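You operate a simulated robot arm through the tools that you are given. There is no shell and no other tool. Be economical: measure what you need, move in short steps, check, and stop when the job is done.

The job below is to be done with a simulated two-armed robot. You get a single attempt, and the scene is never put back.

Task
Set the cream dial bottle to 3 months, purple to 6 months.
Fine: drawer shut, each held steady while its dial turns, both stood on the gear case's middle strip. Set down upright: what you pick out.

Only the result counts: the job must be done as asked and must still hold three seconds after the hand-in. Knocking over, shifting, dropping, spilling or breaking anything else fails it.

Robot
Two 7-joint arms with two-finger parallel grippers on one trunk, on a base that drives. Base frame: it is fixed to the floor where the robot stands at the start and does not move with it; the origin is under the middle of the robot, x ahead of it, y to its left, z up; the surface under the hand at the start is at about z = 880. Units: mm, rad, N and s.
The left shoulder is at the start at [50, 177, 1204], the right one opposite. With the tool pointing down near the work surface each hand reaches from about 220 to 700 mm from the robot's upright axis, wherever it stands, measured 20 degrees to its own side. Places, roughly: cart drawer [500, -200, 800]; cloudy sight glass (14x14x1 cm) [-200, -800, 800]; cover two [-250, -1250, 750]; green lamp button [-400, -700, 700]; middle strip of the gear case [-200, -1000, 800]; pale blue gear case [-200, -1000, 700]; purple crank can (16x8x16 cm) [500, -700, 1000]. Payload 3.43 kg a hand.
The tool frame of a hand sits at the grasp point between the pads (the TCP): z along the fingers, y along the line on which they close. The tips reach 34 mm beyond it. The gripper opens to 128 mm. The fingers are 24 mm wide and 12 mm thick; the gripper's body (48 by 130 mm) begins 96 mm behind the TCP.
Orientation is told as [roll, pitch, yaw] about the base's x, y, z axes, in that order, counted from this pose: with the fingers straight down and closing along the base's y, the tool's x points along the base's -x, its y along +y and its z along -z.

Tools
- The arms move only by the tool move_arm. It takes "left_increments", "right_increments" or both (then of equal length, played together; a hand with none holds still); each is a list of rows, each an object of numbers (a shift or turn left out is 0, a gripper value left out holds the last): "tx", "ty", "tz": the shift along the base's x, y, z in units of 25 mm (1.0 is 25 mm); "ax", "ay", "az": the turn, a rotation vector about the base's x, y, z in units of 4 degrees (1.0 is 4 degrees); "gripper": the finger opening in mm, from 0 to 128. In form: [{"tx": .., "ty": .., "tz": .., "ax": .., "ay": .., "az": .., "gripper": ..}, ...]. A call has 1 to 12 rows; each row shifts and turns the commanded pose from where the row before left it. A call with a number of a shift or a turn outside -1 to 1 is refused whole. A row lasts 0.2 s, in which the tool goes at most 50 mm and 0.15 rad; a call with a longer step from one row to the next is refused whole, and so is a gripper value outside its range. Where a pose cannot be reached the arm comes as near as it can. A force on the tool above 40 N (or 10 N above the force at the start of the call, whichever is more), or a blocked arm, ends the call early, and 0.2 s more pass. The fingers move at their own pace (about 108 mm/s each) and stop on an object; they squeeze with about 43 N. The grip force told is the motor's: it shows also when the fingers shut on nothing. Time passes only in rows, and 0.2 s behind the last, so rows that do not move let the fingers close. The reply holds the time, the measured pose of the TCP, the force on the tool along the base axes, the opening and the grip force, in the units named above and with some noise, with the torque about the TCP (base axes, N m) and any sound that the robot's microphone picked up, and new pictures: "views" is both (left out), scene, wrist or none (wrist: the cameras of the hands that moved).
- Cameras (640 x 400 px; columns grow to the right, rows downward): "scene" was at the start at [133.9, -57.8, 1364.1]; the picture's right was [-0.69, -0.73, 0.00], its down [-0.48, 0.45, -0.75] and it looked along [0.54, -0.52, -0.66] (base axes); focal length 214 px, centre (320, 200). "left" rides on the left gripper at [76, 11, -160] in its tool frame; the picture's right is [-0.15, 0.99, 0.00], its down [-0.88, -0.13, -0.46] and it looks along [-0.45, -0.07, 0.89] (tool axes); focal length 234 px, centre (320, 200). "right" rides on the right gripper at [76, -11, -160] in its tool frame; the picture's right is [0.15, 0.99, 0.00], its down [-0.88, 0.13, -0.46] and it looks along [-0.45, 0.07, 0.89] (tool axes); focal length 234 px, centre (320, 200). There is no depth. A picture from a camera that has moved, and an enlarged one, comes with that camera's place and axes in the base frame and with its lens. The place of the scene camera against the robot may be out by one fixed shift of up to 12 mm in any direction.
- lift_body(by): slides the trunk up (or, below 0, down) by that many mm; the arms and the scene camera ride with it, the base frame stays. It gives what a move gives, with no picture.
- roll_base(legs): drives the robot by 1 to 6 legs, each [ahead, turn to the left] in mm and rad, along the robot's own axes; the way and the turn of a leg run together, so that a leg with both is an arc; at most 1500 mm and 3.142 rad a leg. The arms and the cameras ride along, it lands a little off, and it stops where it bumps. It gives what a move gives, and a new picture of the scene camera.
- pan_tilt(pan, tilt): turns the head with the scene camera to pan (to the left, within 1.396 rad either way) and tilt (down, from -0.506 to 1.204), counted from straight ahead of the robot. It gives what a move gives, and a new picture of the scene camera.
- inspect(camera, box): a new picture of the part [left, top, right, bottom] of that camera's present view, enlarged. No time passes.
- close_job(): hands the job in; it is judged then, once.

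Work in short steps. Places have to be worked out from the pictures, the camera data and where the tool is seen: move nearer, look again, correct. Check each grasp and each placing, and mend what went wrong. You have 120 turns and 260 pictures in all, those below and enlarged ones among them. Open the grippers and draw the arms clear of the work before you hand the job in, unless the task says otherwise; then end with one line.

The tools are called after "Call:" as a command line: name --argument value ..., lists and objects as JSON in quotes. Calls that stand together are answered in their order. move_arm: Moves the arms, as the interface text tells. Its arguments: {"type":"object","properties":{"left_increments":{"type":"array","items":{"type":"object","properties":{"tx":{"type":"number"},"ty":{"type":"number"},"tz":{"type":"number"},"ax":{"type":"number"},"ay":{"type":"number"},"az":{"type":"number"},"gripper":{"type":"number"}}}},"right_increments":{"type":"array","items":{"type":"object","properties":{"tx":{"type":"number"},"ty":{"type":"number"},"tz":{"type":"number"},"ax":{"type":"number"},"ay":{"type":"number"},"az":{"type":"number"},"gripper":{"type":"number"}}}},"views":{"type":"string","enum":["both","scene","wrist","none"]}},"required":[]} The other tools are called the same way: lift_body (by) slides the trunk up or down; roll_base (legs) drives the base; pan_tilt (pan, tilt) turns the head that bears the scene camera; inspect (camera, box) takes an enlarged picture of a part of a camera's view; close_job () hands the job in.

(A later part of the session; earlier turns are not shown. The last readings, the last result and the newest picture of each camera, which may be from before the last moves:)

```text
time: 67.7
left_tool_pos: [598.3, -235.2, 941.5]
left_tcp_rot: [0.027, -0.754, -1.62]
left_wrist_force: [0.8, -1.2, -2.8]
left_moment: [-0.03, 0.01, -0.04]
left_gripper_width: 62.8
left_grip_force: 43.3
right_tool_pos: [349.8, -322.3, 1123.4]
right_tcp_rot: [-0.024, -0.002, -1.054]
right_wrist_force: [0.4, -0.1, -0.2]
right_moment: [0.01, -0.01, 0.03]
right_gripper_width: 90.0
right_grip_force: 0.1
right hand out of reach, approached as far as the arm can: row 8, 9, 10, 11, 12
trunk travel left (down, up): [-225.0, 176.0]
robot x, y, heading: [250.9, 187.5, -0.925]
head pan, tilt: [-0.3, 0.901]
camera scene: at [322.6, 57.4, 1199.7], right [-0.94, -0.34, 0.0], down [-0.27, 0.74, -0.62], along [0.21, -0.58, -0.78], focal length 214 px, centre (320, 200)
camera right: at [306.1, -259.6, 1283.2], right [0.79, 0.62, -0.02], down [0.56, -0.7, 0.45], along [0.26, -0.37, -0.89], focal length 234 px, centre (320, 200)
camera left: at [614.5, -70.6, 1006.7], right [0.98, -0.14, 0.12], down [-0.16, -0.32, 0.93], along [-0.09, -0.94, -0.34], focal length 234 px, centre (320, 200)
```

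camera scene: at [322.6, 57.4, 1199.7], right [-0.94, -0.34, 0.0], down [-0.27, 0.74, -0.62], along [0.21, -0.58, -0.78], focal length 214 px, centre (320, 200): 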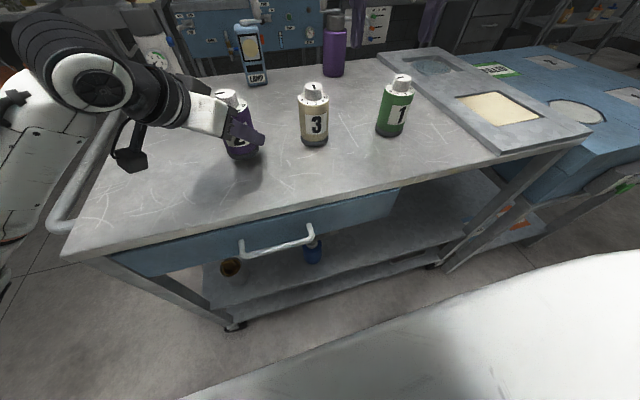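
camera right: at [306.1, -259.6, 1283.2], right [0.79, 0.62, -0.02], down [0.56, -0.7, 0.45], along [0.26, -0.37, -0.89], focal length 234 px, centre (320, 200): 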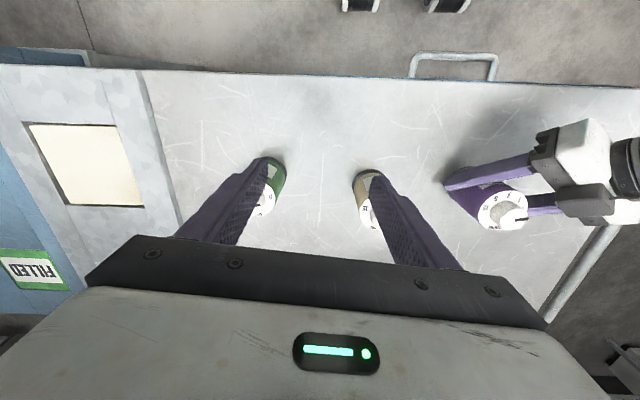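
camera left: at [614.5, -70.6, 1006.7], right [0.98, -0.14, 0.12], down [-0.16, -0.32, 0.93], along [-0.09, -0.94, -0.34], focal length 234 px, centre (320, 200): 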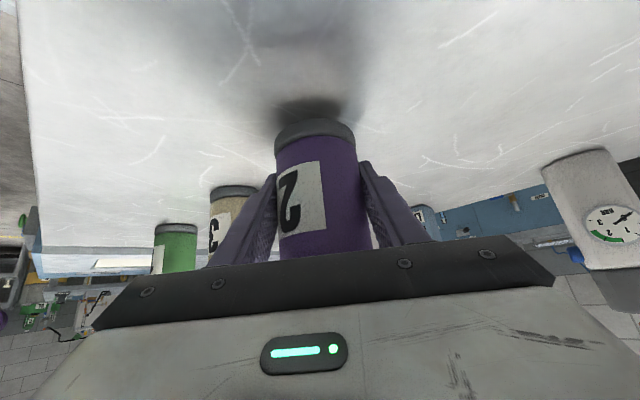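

Right is near its inner radius; now I set purple down and bring the right hand over its knob at z ≈ 1072, opening 60.

Call:
move_arm --left_increments '[{"tz": -0.2}, {"tz": -0.2}, {"tz": -0.2}, {}, {}, {}, {}, {}, {}, {}, {}]' --right_increments '[{"tx": 0.9, "ty": 0.3, "gripper": 60, "ax": 0.17, "ay": -0.3}, {"tx": 0.9, "ty": 0.31, "az": -1}, {"tx": 0.9, "ty": 0.31, "az": -1}, {"tx": 0.9, "ty": 0.31, "az": -1}, {"tx": 0.9, "ty": 0.31, "az": -1}, {"tx": 0.9, "ty": 0.31, "az": -1, "tz": -0.3}, {"tx": 0.9, "ty": 0.31, "az": -1, "tz": -0.3}, {"tx": 0.9, "ty": 0.31, "az": -1, "tz": -0.3}, {"tx": 0.9, "ty": 0.31, "tz": -0.3}, {"tx": 0.9, "ty": 0.31, "tz": -0.4}, {"tx": 0.9, "ty": 0.31, "tz": -0.4}]' --views "both"

Call:
inspect --camera "right" --box '[240, 110, 400, 210]'

```text
time: 70.1
left_tool_pos: [600.1, -233.8, 926.1]
left_tcp_rot: [0.028, -0.755, -1.621]
left_wrist_force: [-0.9, -0.3, -2.6]
left_moment: [0.02, 0.02, 0.02]
left_gripper_width: 62.3
left_grip_force: 42.7
right_tool_pos: [383.9, -274.6, 1067.2]
right_tcp_rot: [-0.003, -0.003, -1.541]
right_wrist_force: [0.1, -0.3, -1.0]
right_moment: [-0.04, -0.01, 0.02]
right_gripper_width: 60.1
right_grip_force: 0.0
right hand out of reach, approached as far as the arm can: row 1, 2, 3, 4, 5, 6, 7, 8, 9, 10, 11
trunk travel left (down, up): [-225.0, 176.0]
robot x, y, heading: [252.5, 184.5, -0.925]
head pan, tilt: [-0.3, 0.901]
camera scene: at [322.6, 57.5, 1199.7], right [-0.94, -0.34, 0.0], down [-0.27, 0.74, -0.62], along [0.21, -0.58, -0.78], focal length 214 px, centre (320, 200)
camera right: at [371.4, -199.5, 1226.9], right [0.98, 0.17, 0.0], down [0.16, -0.88, 0.46], along [0.08, -0.45, -0.89], focal length 234 px, centre (320, 200)
camera left: at [614.4, -69.7, 991.5], right [0.98, -0.14, 0.12], down [-0.16, -0.32, 0.93], along [-0.09, -0.94, -0.34], focal length 234 px, centre (320, 200)
```

scene: 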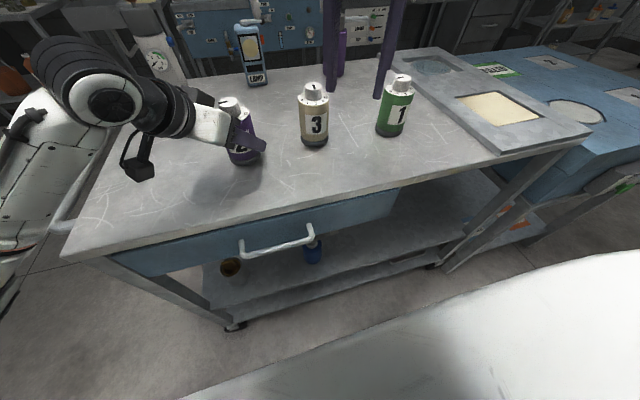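
right: 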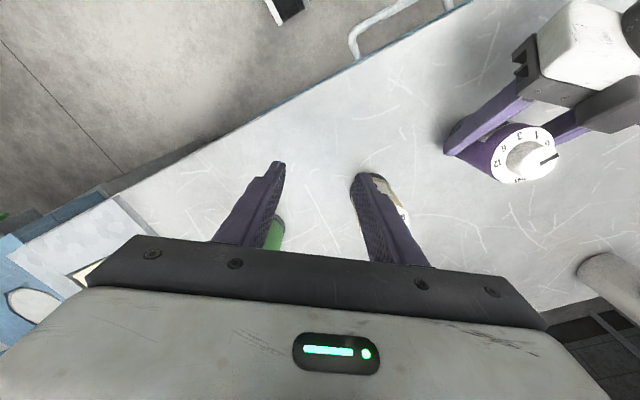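
left: 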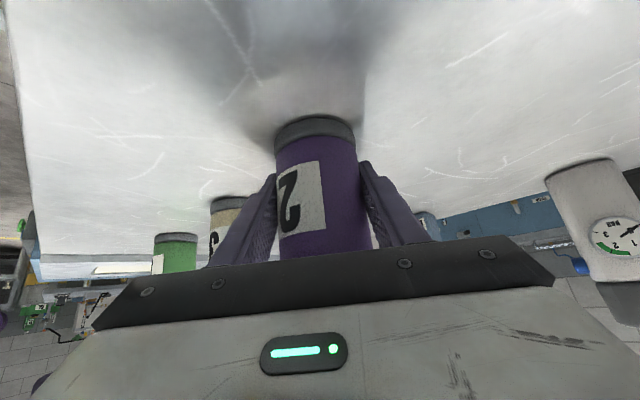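

```text
4.00 times, centred on (320, 160) of right
camera zoom: at [371.4, -199.5, 1226.9], right [0.98, 0.17, 0.0], down [0.16, -0.88, 0.46], along [0.08, -0.45, -0.89], focal length 937 px, centre (320, 360)
```

zoom: 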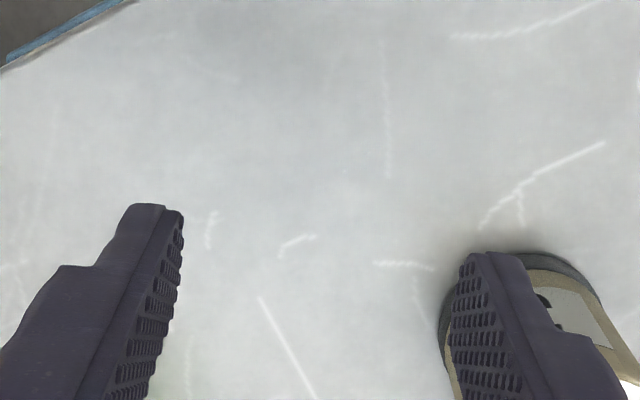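

The right arm got stuck with that yaw. I turn the yaw back by 36° (to about heading-aligned) with the same target and see how far it comes.

Call:
move_arm --right_increments '[{"az": 1}, {"az": 1}, {"az": 1}, {"az": 1}, {"az": 1}, {"az": 1}, {"az": 1}, {"az": 1}, {"az": 1}]' --views "wrist"

```text
time: 72.1
left_tool_pos: [597.6, -234.8, 925.9]
left_tcp_rot: [0.026, -0.754, -1.62]
left_wrist_force: [-0.2, -0.2, -1.6]
left_moment: [0.0, 0.0, 0.01]
left_gripper_width: 62.5
left_grip_force: 42.6
right_tool_pos: [383.8, -277.7, 1066.9]
right_tcp_rot: [-0.003, -0.002, -0.913]
right_wrist_force: [0.0, -0.3, -0.2]
right_moment: [-0.04, 0.0, -0.01]
right_gripper_width: 60.0
right_grip_force: 0.1
trunk travel left (down, up): [-225.0, 176.0]
robot x, y, heading: [250.7, 182.3, -0.927]
head pan, tilt: [-0.3, 0.901]
camera right: at [328.4, -224.6, 1227.2], right [0.69, 0.72, 0.0], down [0.64, -0.62, 0.46], along [0.33, -0.32, -0.89], focal length 234 px, centre (320, 200)
```

right: 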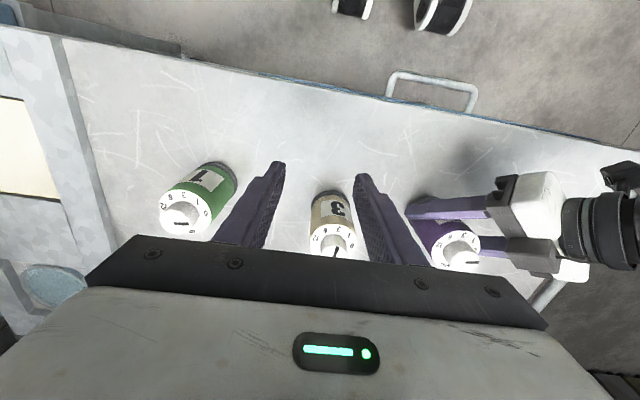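

No unreachable report now; the command is the real pose. I go on toward purple at this yaw.

Call:
move_arm --right_increments '[{"tx": 0.8, "ty": -0.1}, {"tx": 0.9}, {"tx": 0.9, "ty": 0.1}, {"tx": 0.9, "ty": 0.2}, {"tx": 0.9, "ty": 0.2}, {"tx": 0.9, "ty": 0.3}, {"tx": 0.9, "ty": 0.3}, {"tx": 0.9, "ty": 0.3}]' --views "wrist"

```text
time: 73.9
left_tool_pos: [598.3, -234.3, 926.3]
left_tcp_rot: [0.027, -0.753, -1.62]
left_wrist_force: [0.3, 0.1, -2.0]
left_moment: [0.02, 0.02, 0.01]
left_gripper_width: 62.6
left_grip_force: 43.1
right_tool_pos: [390.3, -273.6, 1056.1]
right_tcp_rot: [-0.002, -0.002, -0.914]
right_wrist_force: [-0.6, -0.1, 0.0]
right_moment: [-0.02, 0.05, 0.03]
right_gripper_width: 59.9
right_grip_force: 0.0
right hand out of reach, approached as far as the arm can: row 1, 2, 3, 4, 5, 6, 7, 8
trunk travel left (down, up): [-225.0, 176.0]
robot x, y, heading: [253.1, 184.4, -0.927]
head pan, tilt: [-0.3, 0.901]
camera right: at [334.8, -220.2, 1216.1], right [0.69, 0.72, 0.0], down [0.64, -0.62, 0.46], along [0.33, -0.32, -0.89], focal length 234 px, centre (320, 200)
```

right: 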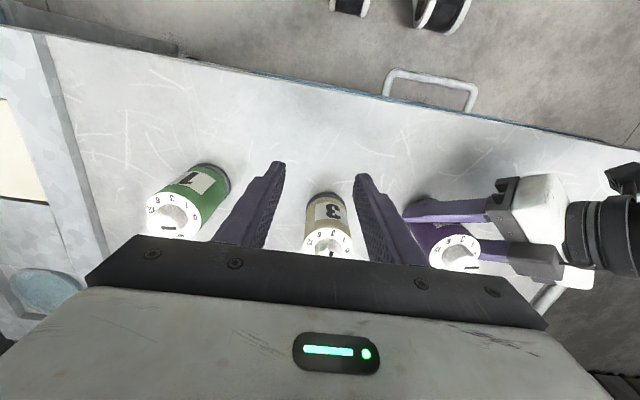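

The right arm's joint branch seems poor. I return it to its home-like pose (ahead 300, right 320) and approach again from there.

Call:
move_arm --right_increments '[{"tx": -0.9, "ty": 0.1, "tz": 0.3}, {"tx": -0.9, "ty": 0.1, "tz": 0.3}, {"tx": -0.9, "ty": 0.1, "tz": 0.3}, {"tx": -0.9, "ty": 0.1, "tz": 0.3}, {"tx": -0.9, "ty": 0.1, "tz": 0.3}, {"tx": -0.9, "ty": 0.1, "tz": 0.3}, {"tx": -0.9, "ty": 0.1, "tz": 0.3}, {"tx": -0.9, "ty": 0.1, "tz": 0.3}, {"tx": -0.9, "ty": 0.1, "tz": 0.3}, {"tx": -0.4}]' --views "none"

Call:
move_arm --right_increments '[{"tx": 0.9, "ty": -0.4}, {"tx": 0.9, "ty": -0.4}, {"tx": 0.9, "ty": -0.4}, {"tx": 0.9, "ty": -0.3}, {"tx": 0.9, "ty": -0.2}, {"tx": 0.9, "ty": -0.1}, {"tx": 0.9}, {"tx": 0.9}, {"tx": 0.9, "ty": 0.2}, {"tx": 0.9, "ty": 0.2}, {"tx": 0.9, "ty": 0.2}, {"tx": 0.9, "ty": 0.2}]' --views "scene"

```text
time: 76.1
left_tool_pos: [597.9, -233.7, 925.8]
left_tcp_rot: [0.026, -0.754, -1.62]
left_wrist_force: [-0.5, 0.7, -1.2]
left_moment: [0.02, 0.05, 0.0]
left_gripper_width: 62.1
left_grip_force: 43.1
right_tool_pos: [176.8, -253.3, 1124.0]
right_tcp_rot: [-0.003, 0.0, -0.912]
right_wrist_force: [0.0, 0.3, 0.9]
right_moment: [0.0, 0.0, -0.01]
right_gripper_width: 60.0
right_grip_force: 0.1
trunk travel left (down, up): [-225.0, 176.0]
robot x, y, heading: [250.9, 185.7, -0.928]
head pan, tilt: [-0.3, 0.901]
```

```text
time: 78.7
left_tool_pos: [598.1, -233.2, 926.6]
left_tcp_rot: [0.026, -0.756, -1.619]
left_wrist_force: [-0.7, -0.1, -0.4]
left_moment: [0.0, 0.08, 0.0]
left_gripper_width: 62.4
left_grip_force: 43.4
right_tool_pos: [371.8, -280.0, 1101.1]
right_tcp_rot: [-0.001, -0.001, -0.912]
right_wrist_force: [0.4, 0.2, 1.0]
right_moment: [-0.02, -0.02, 0.0]
right_gripper_width: 60.0
right_grip_force: 0.1
right hand out of reach, approached as far as the arm can: row 9, 10, 11, 12
trunk travel left (down, up): [-225.0, 176.0]
robot x, y, heading: [252.7, 179.2, -0.925]
head pan, tilt: [-0.3, 0.901]
camera scene: at [322.4, 57.6, 1199.7], right [-0.94, -0.34, 0.0], down [-0.27, 0.74, -0.62], along [0.21, -0.58, -0.78], focal length 214 px, centre (320, 200)
```

scene: 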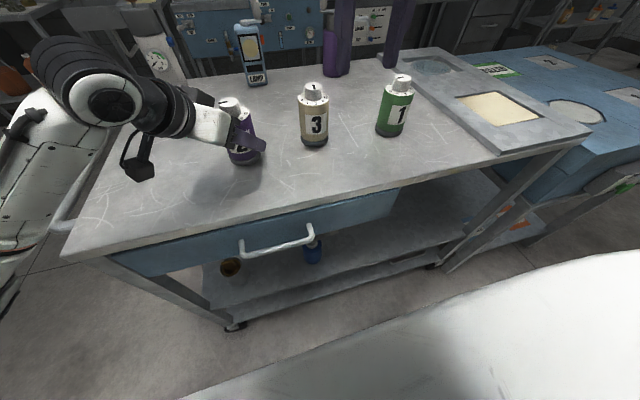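

The right hand's top-down reach is poor with the trunk this low. I raise the trunk 130 mm (purple rides up in the left hand), then lower the left hand again.

Call:
lift_body --by 130

Call:
move_arm --left_increments '[{"tz": -0.8}, {"tz": -0.8}, {"tz": -0.8}, {"tz": -0.8}, {"tz": -0.6}]' --views "both"

```text
time: 80.3
left_tool_pos: [598.6, -234.5, 1056.2]
left_tcp_rot: [0.028, -0.753, -1.622]
left_wrist_force: [0.4, -0.1, -2.3]
left_moment: [0.0, -0.01, 0.01]
left_gripper_width: 62.3
left_grip_force: 42.4
right_tool_pos: [373.1, -280.8, 1230.6]
right_tcp_rot: [-0.001, -0.002, -0.912]
right_wrist_force: [-0.3, -0.2, -0.2]
right_moment: [0.0, -0.01, -0.01]
right_gripper_width: 59.9
right_grip_force: 0.0
trunk travel left (down, up): [-355.0, 46.0]
robot x, y, heading: [251.4, 185.1, -0.922]
head pan, tilt: [-0.3, 0.901]
```

```text
time: 81.5
left_tool_pos: [598.6, -230.9, 961.6]
left_tcp_rot: [0.026, -0.754, -1.621]
left_wrist_force: [-0.1, -0.8, -2.1]
left_moment: [0.02, -0.03, -0.04]
left_gripper_width: 62.7
left_grip_force: 42.5
right_tool_pos: [371.5, -280.6, 1230.2]
right_tcp_rot: [-0.002, -0.002, -0.912]
right_wrist_force: [-0.5, 0.1, 1.0]
right_moment: [0.0, 0.01, 0.04]
right_gripper_width: 60.3
right_grip_force: 0.0
trunk travel left (down, up): [-355.0, 46.0]
robot x, y, heading: [254.2, 185.2, -0.923]
head pan, tilt: [-0.3, 0.901]
camera scene: at [322.7, 57.5, 1329.7], right [-0.94, -0.34, 0.0], down [-0.27, 0.74, -0.62], along [0.21, -0.58, -0.78], focal length 214 px, centre (320, 200)
camera left: at [615.1, -67.6, 1025.6], right [0.98, -0.14, 0.12], down [-0.16, -0.32, 0.93], along [-0.09, -0.94, -0.34], focal length 234 px, centre (320, 200)
```

scene: 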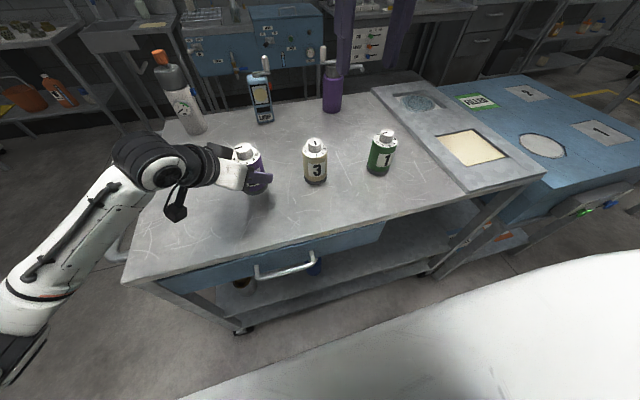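
left: 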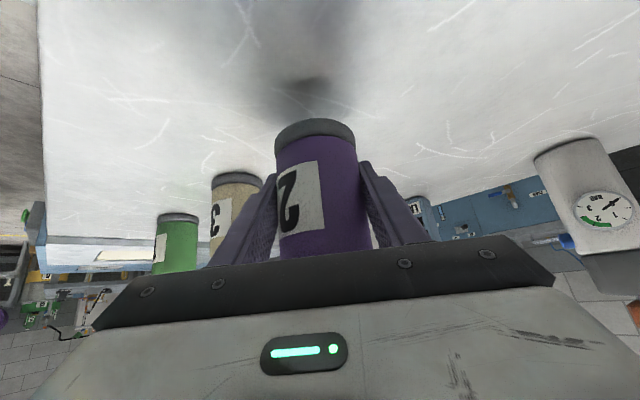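

The left arm follows fine. I lower purple the remaining 36 mm to the table.

Call:
move_arm --left_increments '[{"tz": -0.6}, {"tz": -0.5}, {"tz": -0.2}, {"tz": -0.15}]' --views "none"

Call:
move_arm --right_increments '[{"tx": 0.2, "ty": -0.2, "tz": -0.8}, {"tx": 0.9, "ty": 0.1, "tz": -0.7}, {"tx": 0.9, "ty": 0.1, "tz": -0.7}, {"tx": 0.9, "ty": 0.1, "tz": -0.7}, {"tx": 0.9, "ty": 0.2, "tz": -0.7}, {"tx": 0.9, "ty": 0.2, "tz": -0.7}, {"tx": 0.9, "ty": 0.3, "tz": -0.7}, {"tx": 0.9, "ty": 0.3, "tz": -0.7}, {"tx": 0.9, "ty": 0.3, "tz": -0.6}, {"tx": 0.9, "ty": 0.3}, {"tx": 0.8, "ty": 0.2}]' --views "both"

```text
time: 82.5
left_tool_pos: [599.2, -232.9, 926.4]
left_tcp_rot: [0.027, -0.761, -1.623]
left_wrist_force: [0.0, 2.6, 6.8]
left_moment: [0.26, 0.31, -0.09]
left_gripper_width: 62.4
left_grip_force: 42.9
right_tool_pos: [371.0, -279.4, 1231.0]
right_tcp_rot: [-0.002, -0.005, -0.913]
right_wrist_force: [-0.2, -0.2, -0.1]
right_moment: [-0.02, -0.03, -0.01]
right_gripper_width: 60.2
right_grip_force: 0.1
trunk travel left (down, up): [-355.0, 46.0]
robot x, y, heading: [248.2, 184.4, -0.921]
head pan, tilt: [-0.3, 0.901]
```

```text
time: 84.9
left_tool_pos: [599.0, -233.7, 925.8]
left_tcp_rot: [0.031, -0.761, -1.619]
left_wrist_force: [2.0, -3.5, 20.6]
left_moment: [-0.01, 0.65, 0.1]
left_gripper_width: 62.2
left_grip_force: 43.0
right_tool_pos: [393.3, -282.8, 1176.8]
right_tcp_rot: [0.0, -0.003, -0.917]
right_wrist_force: [-0.1, -0.2, -0.3]
right_moment: [-0.03, -0.01, 0.01]
right_gripper_width: 60.0
right_grip_force: 0.0
right hand out of reach, approached as far as the arm can: row 2, 3, 4, 5, 6, 7, 8, 9, 10, 11
trunk travel left (down, up): [-355.0, 46.0]
robot x, y, heading: [251.3, 186.2, -0.928]
head pan, tilt: [-0.3, 0.901]
camera scene: at [321.5, 58.8, 1330.0], right [-0.94, -0.34, 0.0], down [-0.27, 0.74, -0.62], along [0.21, -0.59, -0.78], focal length 214 px, centre (320, 200)
camera right: at [337.4, -228.6, 1336.3], right [0.69, 0.72, 0.0], down [0.64, -0.62, 0.46], along [0.33, -0.32, -0.89], focal length 234 px, centre (320, 200)
```

scene: 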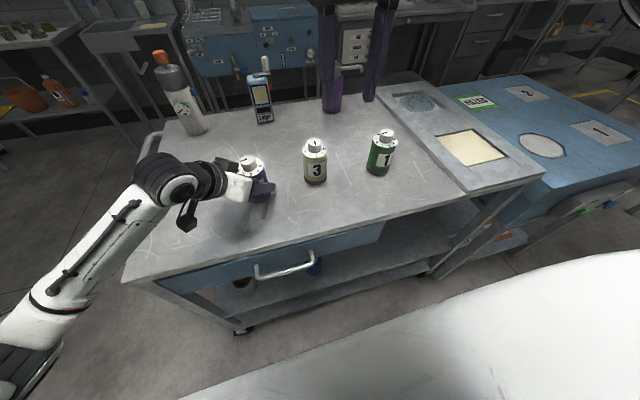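
right: 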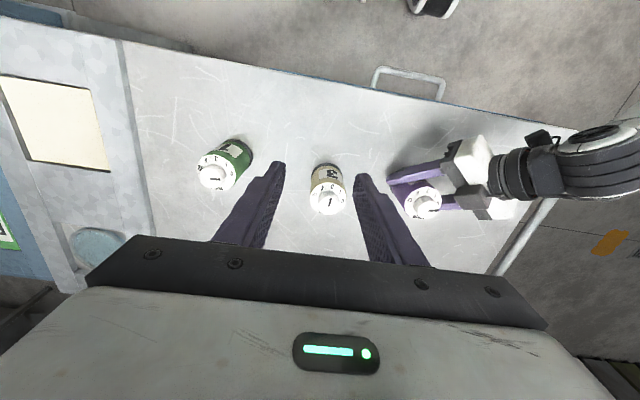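

Still bounded. Mirroring the left arm's start pose, I try moving the right hand inward nearer to the robot (ahead ~375, centre) and high before going forward.

Call:
move_arm --right_increments '[{"tx": -0.3, "ty": 0.6, "tz": 0.3}, {"tx": 0.3, "ty": 0.9, "tz": 0.3}, {"tx": 0.4, "ty": 0.9, "tz": 0.3}, {"tx": 0.4, "ty": 0.9, "tz": 0.3}, {"tx": 0.5, "ty": 0.9}, {"tx": 0.6, "ty": 0.9}, {"tx": 0.7, "ty": 0.9}, {"tx": 0.7, "ty": 0.9}]' --views "none"

```text
time: 86.7
left_tool_pos: [598.3, -232.0, 925.6]
left_tcp_rot: [0.027, -0.761, -1.621]
left_wrist_force: [1.3, -1.3, 20.6]
left_moment: [0.09, 0.63, -0.02]
left_gripper_width: 62.4
left_grip_force: 42.9
right_tool_pos: [368.6, -179.8, 1207.0]
right_tcp_rot: [0.002, -0.006, -0.918]
right_wrist_force: [0.2, -0.4, -0.5]
right_moment: [0.0, 0.01, 0.01]
right_gripper_width: 60.1
right_grip_force: 0.1
right hand out of reach, approached as far as the arm can: row 2, 3, 4, 5, 6, 7, 8
trunk travel left (down, up): [-355.0, 46.0]
robot x, y, heading: [253.0, 183.4, -0.923]
head pan, tilt: [-0.3, 0.901]
```

The right wrist can't come past ~130 mm right of centre pointing down, but the cream arrangement worked. So I'll use the same: set purple at ≈(555,-255), then hold it with the right hand and turn with the left.

Call:
move_arm --left_increments '[{"tz": 0.3}, {"tz": 0.3}, {"tx": -0.44, "ty": -0.22}, {"tx": -0.44, "ty": -0.22}, {"tx": -0.44, "ty": -0.22}, {"tx": -0.44, "ty": -0.22}, {"tz": -0.26}, {"tz": -0.26}, {}, {"gripper": 90}, {}, {}]' --right_increments '[{"tx": -0.9, "ty": -0.2}, {"tx": -0.9, "ty": -0.2}, {"tx": -0.9, "ty": -0.2}, {"tx": -0.9, "ty": -0.2}, {"tx": -0.5, "ty": -0.2}, {}, {}, {}, {}, {}, {}, {}]' --views "both"

```text
time: 89.3
left_tool_pos: [555.3, -256.5, 928.0]
left_tcp_rot: [0.026, -0.754, -1.621]
left_wrist_force: [0.0, -0.3, 0.1]
left_moment: [0.02, -0.06, -0.03]
left_gripper_width: 90.1
left_grip_force: 0.0
right_tool_pos: [270.2, -205.2, 1203.3]
right_tcp_rot: [0.0, -0.002, -0.914]
right_wrist_force: [-0.1, -0.4, 0.4]
right_moment: [0.0, -0.02, 0.0]
right_gripper_width: 60.0
right_grip_force: 0.1
trunk travel left (down, up): [-355.0, 46.0]
robot x, y, heading: [250.1, 185.9, -0.93]
head pan, tilt: [-0.3, 0.901]
camera scene: at [322.5, 57.7, 1329.7], right [-0.94, -0.34, 0.0], down [-0.27, 0.74, -0.62], along [0.21, -0.58, -0.78], focal length 214 px, centre (320, 200)
camera right: at [214.6, -151.9, 1363.6], right [0.69, 0.72, 0.0], down [0.64, -0.62, 0.46], along [0.33, -0.32, -0.89], focal length 234 px, centre (320, 200)
camera left: at [570.8, -92.1, 993.2], right [0.98, -0.14, 0.12], down [-0.16, -0.32, 0.93], along [-0.09, -0.94, -0.34], focal length 234 px, centre (320, 200)
```

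scene: 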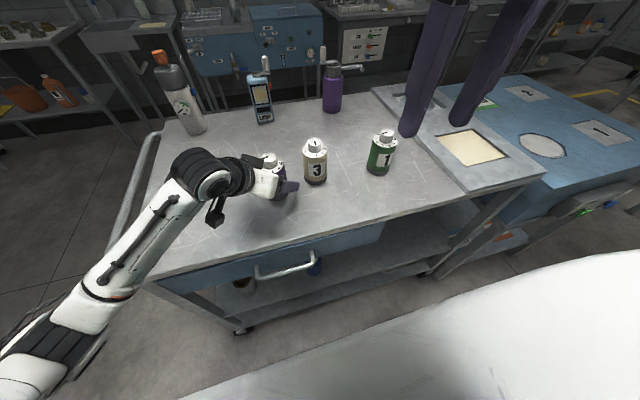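
right: 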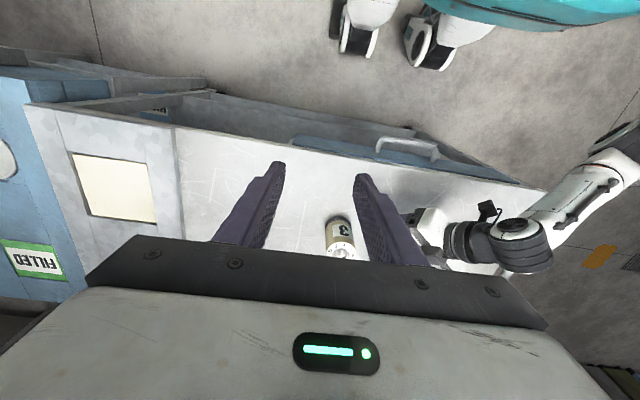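
left: 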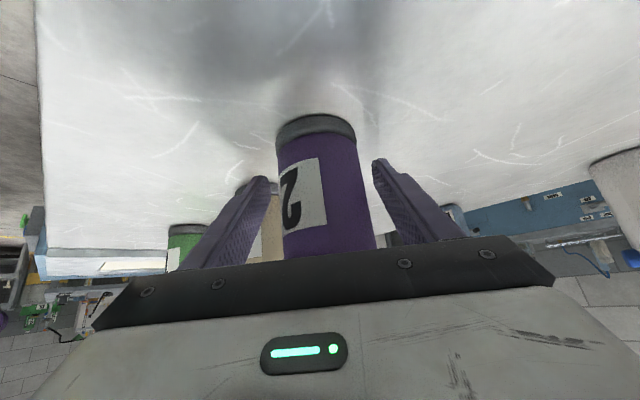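

Purple stands. I retreat the left hand along its axis and then right it (un-tilt, yaw back) while rising.

Call:
move_arm --left_increments '[{"ty": 0.72, "tz": 0.65}, {"ty": 0.72, "tz": 0.65}, {"ty": 0.72, "tz": 0.65}, {"ty": 0.72, "tz": 0.65}, {"ty": 0.72, "tz": 0.65}, {"tx": 0.5, "ty": 0.5, "tz": 1}, {"tx": 0.5, "tz": 1}, {"tx": 0.5, "tz": 1}, {"tx": 0.5, "tz": 1}, {"tx": 0.5, "tz": 1}, {"tx": 0.5, "tz": 1}]' --views "none"

Call:
move_arm --left_increments '[{"tz": 0.8, "ax": 0.9, "az": 1}, {"tz": 0.8, "ax": 0.9, "ay": 0.02, "az": 1}, {"tz": 0.8, "ax": 0.9, "ay": 0.08, "az": 1}, {"tz": 0.8, "ax": 0.89, "ay": 0.15, "az": 1}, {"ax": 0.87, "ay": 0.21, "az": 1}, {"ax": 0.85, "ay": 0.27, "az": 1}, {"ax": 0.83, "ay": 0.33, "az": 1}, {"ax": 0.81, "ay": 0.39, "az": 1}, {"ax": 0.78, "ay": 0.45, "az": 1}, {"ax": 0.74, "ay": 0.5, "az": 1}, {"ax": 0.72, "ay": 0.54}, {"ax": 0.72, "ay": 0.54, "gripper": 60}]' --views "none"

Call:
lift_body --by -130

```text
time: 91.7
left_tool_pos: [630.6, -151.8, 1157.6]
left_tcp_rot: [0.029, -0.755, -1.619]
left_wrist_force: [-0.7, -0.6, 0.8]
left_moment: [0.01, 0.01, -0.03]
left_gripper_width: 90.0
left_grip_force: 0.0
right_tool_pos: [270.5, -205.5, 1203.1]
right_tcp_rot: [0.0, -0.003, -0.913]
right_wrist_force: [0.3, 0.2, 0.0]
right_moment: [-0.04, 0.0, -0.01]
right_gripper_width: 60.0
right_grip_force: 0.1
trunk travel left (down, up): [-355.0, 46.0]
robot x, y, heading: [252.9, 185.3, -0.924]
head pan, tilt: [-0.3, 0.901]
```

```text
time: 94.3
left_tool_pos: [629.9, -152.9, 1238.4]
left_tcp_rot: [0.041, 0.0, -0.925]
left_wrist_force: [-0.3, -0.3, -0.2]
left_moment: [0.0, 0.0, 0.03]
left_gripper_width: 59.9
left_grip_force: 0.1
right_tool_pos: [270.3, -205.3, 1203.2]
right_tcp_rot: [-0.001, -0.002, -0.912]
right_wrist_force: [-0.3, 0.1, 1.3]
right_moment: [0.0, -0.04, -0.02]
right_gripper_width: 60.1
right_grip_force: 0.1
trunk travel left (down, up): [-355.0, 46.0]
robot x, y, heading: [253.8, 186.5, -0.928]
head pan, tilt: [-0.3, 0.901]
```

```text
time: 95.8
left_tool_pos: [630.6, -152.6, 1108.8]
left_tcp_rot: [0.04, -0.004, -0.926]
left_wrist_force: [-0.3, -0.1, -0.1]
left_moment: [-0.02, -0.01, 0.01]
left_gripper_width: 59.9
left_grip_force: 0.0
right_tool_pos: [269.2, -206.6, 1072.4]
right_tcp_rot: [-0.002, -0.003, -0.913]
right_wrist_force: [0.0, 0.1, -0.1]
right_moment: [0.01, -0.01, 0.04]
right_gripper_width: 60.0
right_grip_force: 0.1
trunk travel left (down, up): [-225.0, 176.0]
robot x, y, heading: [254.3, 183.8, -0.922]
head pan, tilt: [-0.3, 0.901]
```

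Now the right hand goes to the same tilted pre-grasp in front of purple (≈(462,-236,1040)), opening 85 to stay clear of cream; left is levelled.

Call:
move_arm --right_increments '[{"tx": 0.64, "ty": -0.1, "ax": -0.77, "ay": -0.59, "az": 1, "gripper": 85}, {"tx": 0.64, "ty": -0.1, "ax": -0.72, "ay": -0.65, "az": 1}, {"tx": 0.64, "ty": -0.1, "ax": -0.67, "ay": -0.7, "az": 1}, {"tx": 0.64, "ty": -0.1, "ax": -0.62, "ay": -0.75, "az": 1}, {"tx": 0.64, "ty": -0.1, "ax": -0.57, "ay": -0.79, "az": 1}, {"tx": 0.64, "ty": -0.1, "ax": -0.51, "ay": -0.82, "az": 1}, {"tx": 0.64, "ty": -0.1, "ax": -0.46, "ay": -0.85, "az": 1}, {"tx": 0.64, "ty": -0.1, "ax": -0.4, "ay": -0.88, "az": 1}, {"tx": 0.64, "ty": -0.1, "ax": -0.33, "ay": -0.91, "az": 1}, {"tx": 0.64, "ty": -0.1, "ax": -0.26, "ay": -0.93, "az": 1}, {"tx": 0.64, "ty": -0.1, "tz": -0.6, "ax": -0.21, "ay": -0.95}, {"tx": 0.64, "ty": -0.1, "tz": -0.6, "ax": -0.21, "ay": -0.95}]' --left_increments '[{"ax": -0.35, "ay": 0.47}, {}, {}, {}, {}, {}, {}, {}, {}, {}, {}, {}]' --views "both"

```text
time: 98.5
left_tool_pos: [630.6, -154.1, 1107.8]
left_tcp_rot: [0.0, -0.002, -0.928]
left_wrist_force: [-0.5, 0.2, -0.2]
left_moment: [0.0, 0.0, 0.03]
left_gripper_width: 60.3
left_grip_force: 0.2
right_tool_pos: [461.0, -235.7, 1043.5]
right_tcp_rot: [-0.027, -0.815, -0.206]
right_wrist_force: [-0.2, -0.2, 0.4]
right_moment: [0.0, 0.0, 0.0]
right_gripper_width: 85.1
right_grip_force: 0.0
trunk travel left (down, up): [-225.0, 176.0]
robot x, y, heading: [253.9, 182.5, -0.923]
head pan, tilt: [-0.3, 0.901]
camera scene: at [322.6, 57.6, 1199.7], right [-0.94, -0.34, 0.0], down [-0.27, 0.74, -0.62], along [0.21, -0.58, -0.78], focal length 214 px, centre (320, 200)
camera right: at [294.3, -208.2, 1098.5], right [0.12, 0.98, -0.12], down [0.3, 0.08, 0.95], along [0.95, -0.15, -0.28], focal length 234 px, centre (320, 200)
camera left: at [593.5, -86.0, 1268.3], right [0.88, 0.48, 0.0], down [0.42, -0.78, 0.46], along [0.22, -0.4, -0.89], focal length 234 px, centre (320, 200)
```

scene: 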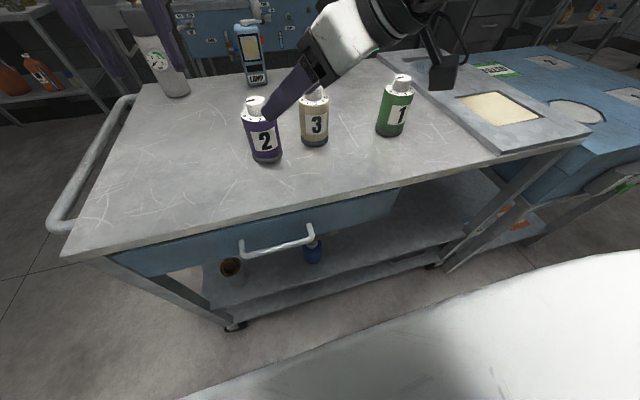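
right: 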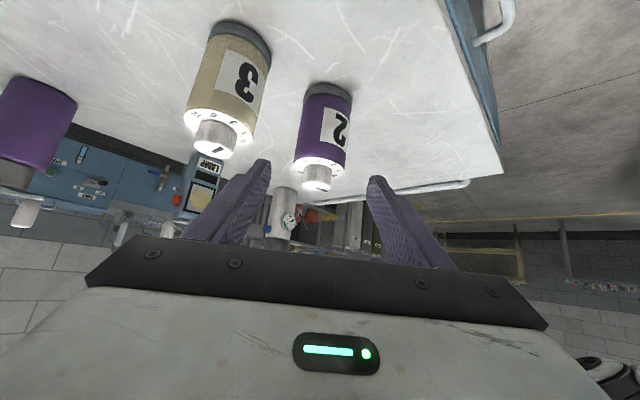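
left: 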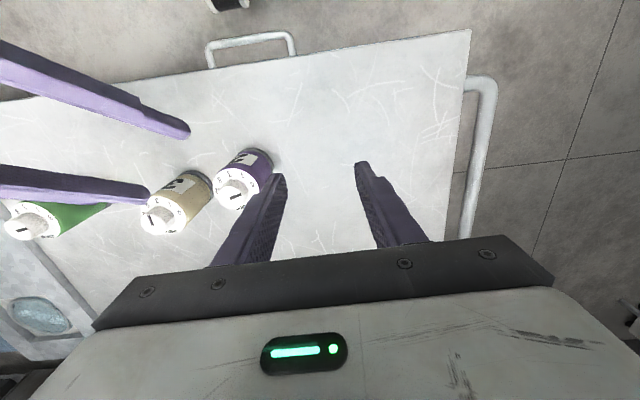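

Purple lies on the hand's line. I step down 22 mm, then advance along the axis.

Call:
move_arm --right_increments '[{"tz": -0.9}, {"tx": 0.63, "ty": -0.13, "tz": -0.635}, {"tx": 0.63, "ty": -0.13, "tz": -0.635}, {"tx": 0.63, "ty": -0.13, "tz": -0.635}, {"tx": 0.63, "ty": -0.13, "tz": -0.635}, {"tx": 0.63, "ty": -0.13, "tz": -0.635}, {"tx": 0.63, "ty": -0.13, "tz": -0.635}]' --views "wrist"

Call:
inspect --camera "left" --box '[100, 100, 340, 250]'

```text
time: 100.0
left_tool_pos: [629.7, -152.8, 1107.8]
left_tcp_rot: [0.0, -0.001, -0.927]
left_wrist_force: [0.5, 0.4, -0.2]
left_moment: [-0.01, -0.01, -0.03]
left_gripper_width: 59.8
left_grip_force: 0.0
right_tool_pos: [555.4, -256.2, 925.1]
right_tcp_rot: [-0.026, -0.814, -0.206]
right_wrist_force: [-0.2, 0.2, 1.1]
right_moment: [-0.01, 0.02, 0.0]
right_gripper_width: 84.9
right_grip_force: 0.0
trunk travel left (down, up): [-225.0, 176.0]
robot x, y, heading: [252.4, 182.1, -0.925]
head pan, tilt: [-0.3, 0.901]
camera right: at [389.7, -228.0, 980.5], right [0.12, 0.98, -0.12], down [0.3, 0.08, 0.95], along [0.95, -0.15, -0.28], focal length 234 px, centre (320, 200)
```

right: 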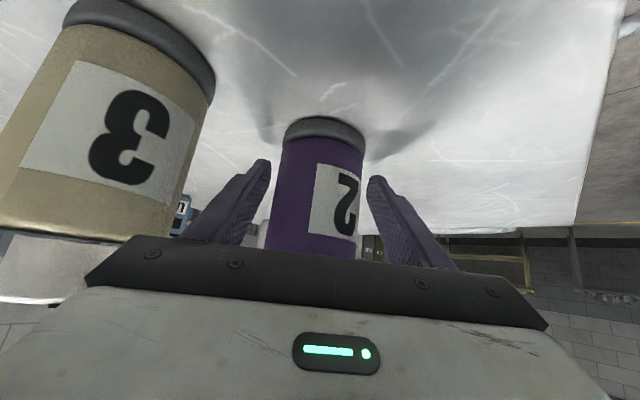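

```text
2.67 times, centred on (220, 175) of left
camera zoom: at [593.5, -86.3, 1268.2], right [0.88, 0.48, 0.0], down [0.42, -0.78, 0.46], along [0.22, -0.4, -0.89], focal length 624 px, centre (587, 267)
```

zoom: 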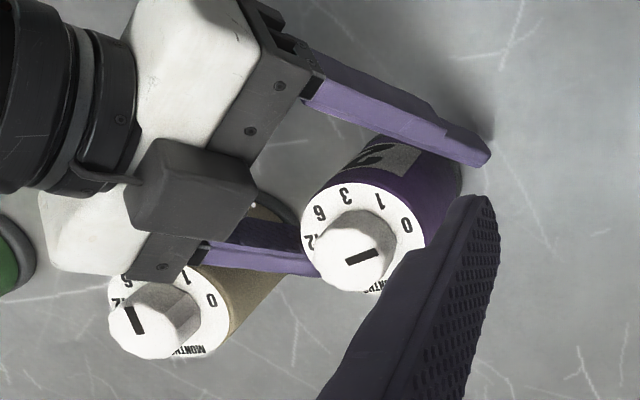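

Purple sits centred at the pads; cream is clear. I close the right hand and bring the left over the purple knob.

Call:
move_arm --right_increments '[{"gripper": 40}, {}, {}, {}, {}, {}, {}]' --left_increments '[{}, {"tx": -0.59, "ty": -0.81, "tz": -0.32}, {"tx": -0.59, "ty": -0.81, "tz": -0.32}, {"tx": -0.59, "ty": -0.81, "tz": -0.32}, {"tx": -0.59, "ty": -0.81, "tz": -0.32}, {"tx": -0.59, "ty": -0.81, "tz": -0.32}, {}]' --views "wrist"

Call:
inspect --camera "left" --box '[210, 90, 402, 210]'

```text
time: 101.7
left_tool_pos: [553.3, -253.1, 1064.9]
left_tcp_rot: [0.002, -0.003, -0.928]
left_wrist_force: [-0.7, 0.1, 0.2]
left_moment: [0.01, -0.03, 0.01]
left_gripper_width: 60.1
left_grip_force: 0.0
right_tool_pos: [555.1, -255.7, 926.6]
right_tcp_rot: [-0.028, -0.816, -0.208]
right_wrist_force: [0.2, 1.1, 2.6]
right_moment: [0.24, -0.05, 0.04]
right_gripper_width: 62.8
right_grip_force: 43.0
trunk travel left (down, up): [-225.0, 176.0]
robot x, y, heading: [248.4, 184.6, -0.927]
head pan, tilt: [-0.3, 0.901]
camera right: at [389.1, -227.7, 981.1], right [0.12, 0.98, -0.12], down [0.3, 0.08, 0.95], along [0.95, -0.15, -0.28], focal length 234 px, centre (320, 200)
camera left: at [517.6, -185.8, 1224.8], right [0.88, 0.48, 0.0], down [0.42, -0.78, 0.46], along [0.22, -0.4, -0.89], focal length 234 px, centre (320, 200)
```

right: 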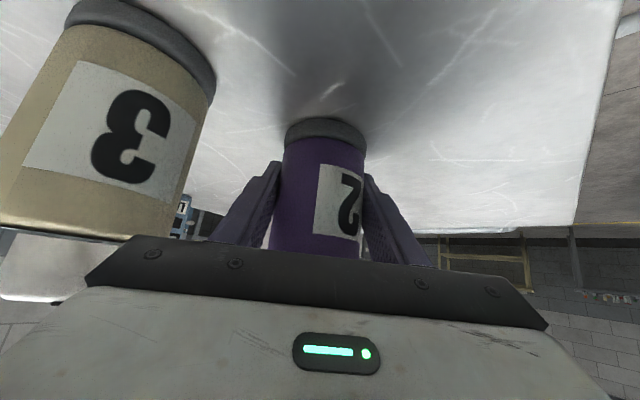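
left: 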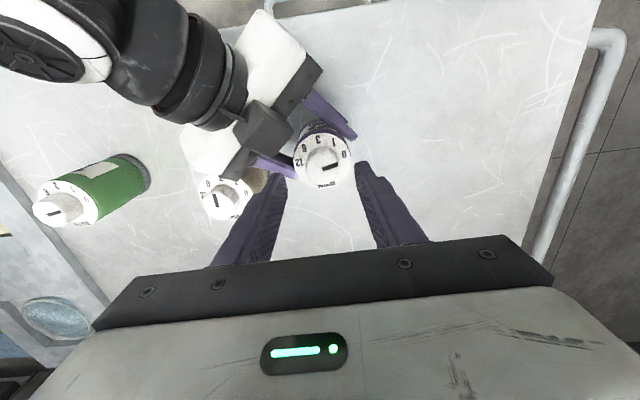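

```text
3.33 times, centred on (306, 150) of left
camera zoom: at [517.6, -185.8, 1224.8], right [0.88, 0.48, 0.0], down [0.42, -0.78, 0.46], along [0.22, -0.4, -0.89], focal length 781 px, centre (367, 367)
```

zoom: 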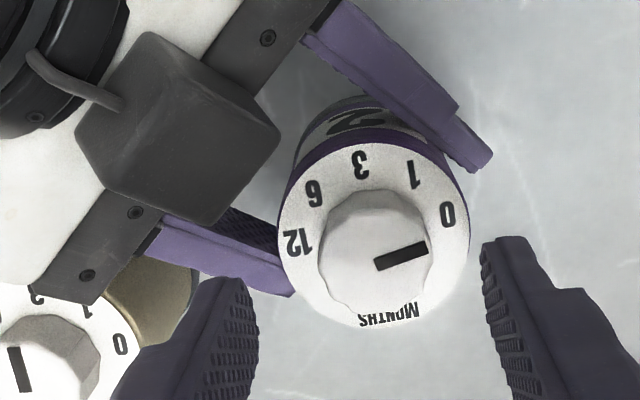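

Axis ≈ (557,-253). Needed turn to 6 is ≈ +126°. I lower to z ≈ 1017, grip the knob and turn 40° first.

Call:
move_arm --left_increments '[{"tx": 0.14, "tz": -0.7}, {"tz": -0.7}, {"tz": -0.5}, {"gripper": 20}, {}, {}, {"az": 1}, {"az": 1}, {"az": 1}, {"az": 1}, {"az": 1}, {"az": 1}]' --views "none"

Call:
inspect --camera "left" --box '[260, 100, 388, 220]'

```text
time: 104.2
left_tool_pos: [558.7, -254.0, 1020.0]
left_tcp_rot: [-0.001, -0.004, -0.505]
left_wrist_force: [0.0, -4.6, -12.7]
left_moment: [-0.93, 0.15, -0.05]
left_gripper_width: 33.3
left_grip_force: 42.7
right_tool_pos: [556.3, -254.4, 925.4]
right_tcp_rot: [-0.025, -0.817, -0.205]
right_wrist_force: [-0.8, 4.0, 12.0]
right_moment: [0.55, -0.19, 0.05]
right_gripper_width: 62.8
right_grip_force: 42.6
trunk travel left (down, up): [-225.0, 176.0]
robot x, y, heading: [249.4, 187.0, -0.927]
head pan, tilt: [-0.3, 0.901]
```

```text
3.33 times, centred on (324, 160) of left
camera zoom: at [498.0, -207.5, 1180.1], right [0.61, 0.79, 0.0], down [0.71, -0.54, 0.46], along [0.36, -0.28, -0.89], focal length 781 px, centre (307, 333)
```

zoom: 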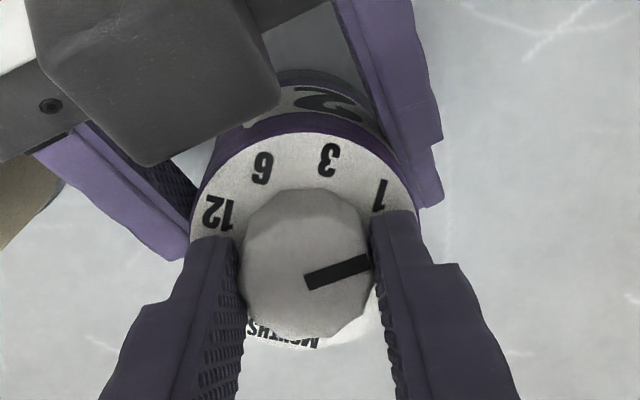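

Turning well. I go 48° further (total 72°), then release and rise.

Call:
move_arm --left_increments '[{"az": 1}, {"az": 1}, {"az": 1}, {"az": 1}, {"az": 1}, {"az": 1}, {"az": 1}, {"az": 1}, {"az": 1}, {"az": 1}, {"az": 1}, {"az": 1}]' --views "none"

Call:
move_arm --left_increments '[{"gripper": 52}, {}, {"tz": 0.7}, {"tz": 0.7}, {"az": -1}, {"az": -1}, {"az": -1}, {"az": -1}, {"az": -1}, {"az": -1}, {"az": -1}, {"az": -1}]' --views "none"

Call:
inspect --camera "left" --box '[210, 90, 402, 210]'

```text
time: 106.8
left_tool_pos: [558.0, -254.9, 1020.8]
left_tcp_rot: [0.001, -0.003, 0.33]
left_wrist_force: [-6.3, 4.6, -15.1]
left_moment: [-0.87, 0.61, -0.05]
left_gripper_width: 34.1
left_grip_force: 43.1
right_tool_pos: [555.9, -255.5, 926.1]
right_tcp_rot: [-0.025, -0.815, -0.206]
right_wrist_force: [6.9, -4.1, 15.3]
right_moment: [1.28, -0.01, 0.01]
right_gripper_width: 62.4
right_grip_force: 42.5
trunk travel left (down, up): [-225.0, 176.0]
robot x, y, heading: [252.4, 183.7, -0.928]
head pan, tilt: [-0.3, 0.901]
```

```text
time: 109.5
left_tool_pos: [560.0, -254.3, 1056.0]
left_tcp_rot: [0.001, -0.002, -0.229]
left_wrist_force: [-0.3, 0.6, -0.2]
left_moment: [0.02, 0.03, -0.05]
left_gripper_width: 51.8
left_grip_force: 0.0
right_tool_pos: [555.7, -255.3, 925.8]
right_tcp_rot: [-0.027, -0.813, -0.206]
right_wrist_force: [0.3, -0.7, 0.5]
right_moment: [-0.04, -0.02, 0.02]
right_gripper_width: 62.2
right_grip_force: 43.3
trunk travel left (down, up): [-225.0, 176.0]
robot x, y, heading: [250.5, 182.8, -0.927]
head pan, tilt: [-0.3, 0.901]
```

```text
3.33 times, centred on (306, 150) of left
camera zoom: at [488.1, -226.3, 1214.7], right [0.37, 0.93, 0.0], down [0.83, -0.33, 0.46], along [0.43, -0.17, -0.89], focal length 781 px, centre (367, 367)
```

zoom: 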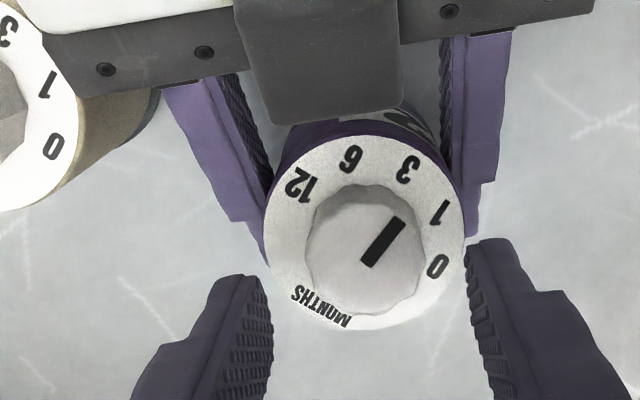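

Indicator is between 1 and 3 as expected. I rotate back 24° more, lower, and grip again.

Call:
move_arm --left_increments '[{"az": -1}, {"az": -1}, {"az": -1}, {"az": -1}, {"az": -1}, {"az": -1}, {"tx": -0.06, "tz": -0.7}, {"tz": -0.72}, {"gripper": 20}, {}, {}]' --views "none"

Call:
move_arm --left_increments '[{"az": 1}, {"az": 1}, {"az": 1}, {"az": 1}, {"az": 1}, {"az": 1}, {"az": 1}, {"az": 1}, {"az": 1}, {"az": 1}, {"az": 1}, {"az": 1}]' --views "none"

Call:
inspect --camera "left" --box '[260, 100, 388, 220]'

```text
time: 111.8
left_tool_pos: [556.7, -252.9, 1019.6]
left_tcp_rot: [-0.003, -0.003, -0.65]
left_wrist_force: [-4.6, -4.7, 0.5]
left_moment: [-0.75, 0.44, -0.02]
left_gripper_width: 33.4
left_grip_force: 42.8
right_tool_pos: [556.2, -254.6, 925.3]
right_tcp_rot: [-0.024, -0.815, -0.206]
right_wrist_force: [5.2, 5.6, -0.4]
right_moment: [0.27, -0.08, 0.0]
right_gripper_width: 62.5
right_grip_force: 42.9
trunk travel left (down, up): [-225.0, 176.0]
robot x, y, heading: [249.7, 183.9, -0.923]
head pan, tilt: [-0.3, 0.901]
```

```text
time: 114.5
left_tool_pos: [557.4, -253.3, 1020.3]
left_tcp_rot: [0.001, -0.003, 0.191]
left_wrist_force: [-6.1, -4.3, -0.2]
left_moment: [-0.74, 0.7, -0.07]
left_gripper_width: 33.7
left_grip_force: 43.2
right_tool_pos: [554.8, -255.3, 925.8]
right_tcp_rot: [-0.026, -0.814, -0.207]
right_wrist_force: [6.6, 4.3, -0.1]
right_moment: [0.41, -0.09, 0.04]
right_gripper_width: 62.2
right_grip_force: 42.6
trunk travel left (down, up): [-225.0, 176.0]
robot x, y, heading: [250.3, 184.5, -0.927]
head pan, tilt: [-0.3, 0.901]
```

```text
3.33 times, centred on (324, 160) of left
camera zoom: at [481.2, -257.5, 1179.6], right [-0.04, 1.0, 0.0], down [0.89, 0.04, 0.46], along [0.46, 0.02, -0.89], focal length 781 px, centre (307, 333)
```

zoom: 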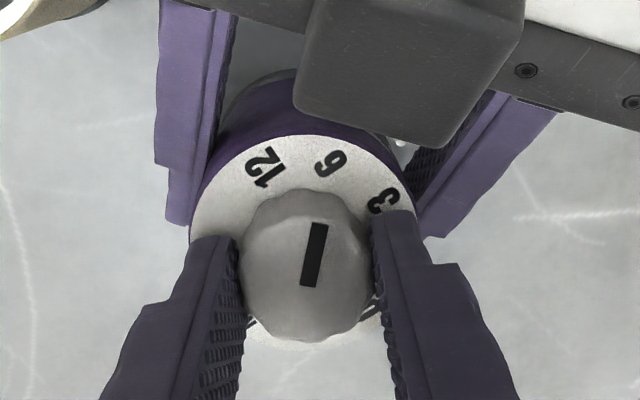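

By rotation count it is at 120°, but this view suggests it is already at 6. I release, rise and read it cleanly.

Call:
move_arm --left_increments '[{"gripper": 52}, {}, {"tz": 0.7}, {"tz": 0.7}]' --views "none"

Call:
inspect --camera "left" --box '[240, 90, 400, 210]'

```text
time: 115.5
left_tool_pos: [557.2, -253.2, 1054.9]
left_tcp_rot: [0.001, -0.001, 0.19]
left_wrist_force: [-1.1, -0.9, -0.4]
left_moment: [-0.03, 0.02, -0.02]
left_gripper_width: 52.0
left_grip_force: 0.1
right_tool_pos: [555.2, -254.9, 925.4]
right_tcp_rot: [-0.027, -0.813, -0.206]
right_wrist_force: [-0.6, -0.7, 0.2]
right_moment: [-0.02, 0.01, 0.01]
right_gripper_width: 62.1
right_grip_force: 43.3
trunk travel left (down, up): [-225.0, 176.0]
robot x, y, heading: [249.0, 180.3, -0.928]
head pan, tilt: [-0.3, 0.901]
```

```text
3.33 times, centred on (320, 150) of left
camera zoom: at [481.6, -256.4, 1216.2], right [-0.04, 1.0, 0.0], down [0.89, 0.04, 0.46], along [0.46, 0.02, -0.89], focal length 781 px, centre (320, 367)
```

zoom: 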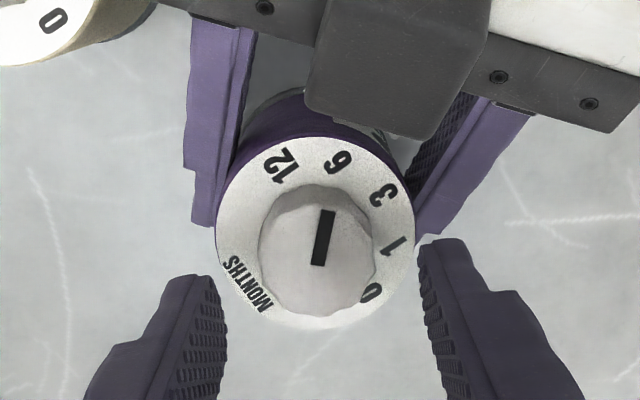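

I enlarge more to judge whether it sits exactly on 6.

Call:
inspect --camera "left" --box '[285, 120, 349, 190]'

```text
5.71 times, centred on (317, 155) of left
camera zoom: at [481.6, -256.4, 1216.2], right [-0.04, 1.0, 0.0], down [0.89, 0.04, 0.46], along [0.46, 0.02, -0.89], focal length 1338 px, centre (337, 457)
```

zoom: 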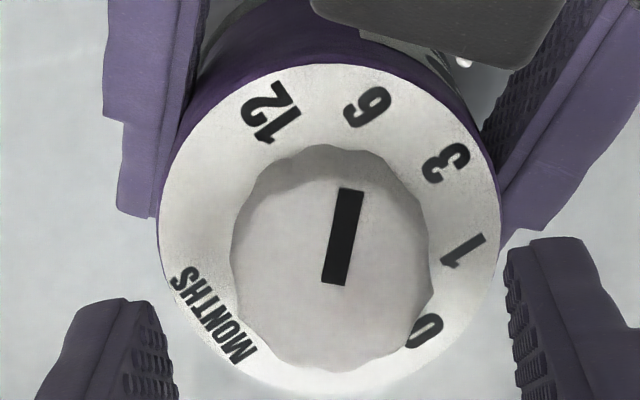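

It is about 4° past 6. I grip again at the same yaw and turn back 4°.

Call:
move_arm --left_increments '[{"tz": -0.7}, {"tz": -0.7}, {"gripper": 20}, {}, {}, {"az": -0.5}, {"az": -0.5}, {}, {"gripper": 52}, {}, {"tz": 0.7}, {"tz": 0.7}]' --views "none"

Call:
inspect --camera "left" --box '[285, 120, 349, 190]'

```text
time: 118.0
left_tool_pos: [555.7, -254.7, 1054.9]
left_tcp_rot: [0.0, -0.004, 0.119]
left_wrist_force: [0.5, -1.0, -0.3]
left_moment: [0.0, 0.02, 0.0]
left_gripper_width: 51.9
left_grip_force: 0.0
right_tool_pos: [555.8, -255.2, 926.9]
right_tcp_rot: [-0.026, -0.814, -0.205]
right_wrist_force: [-0.4, -0.2, -0.4]
right_moment: [0.0, 0.02, -0.01]
right_gripper_width: 62.2
right_grip_force: 42.9
trunk travel left (down, up): [-225.0, 176.0]
robot x, y, heading: [251.8, 189.8, -0.925]
head pan, tilt: [-0.3, 0.901]
```

```text
5.71 times, centred on (317, 155) of left
camera zoom: at [479.8, -253.1, 1215.0], right [0.03, 1.0, 0.0], down [0.89, -0.02, 0.46], along [0.46, -0.01, -0.89], focal length 1338 px, centre (337, 457)
```

zoom: 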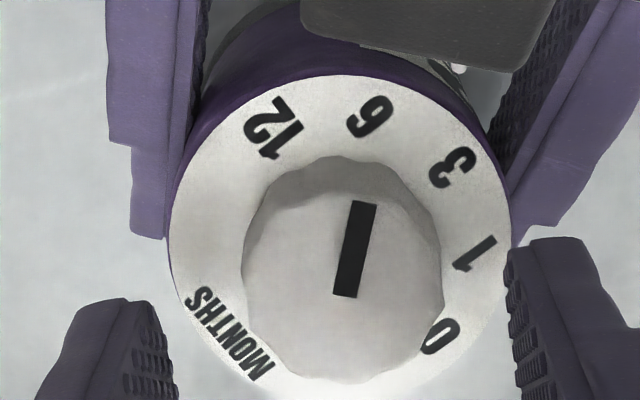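

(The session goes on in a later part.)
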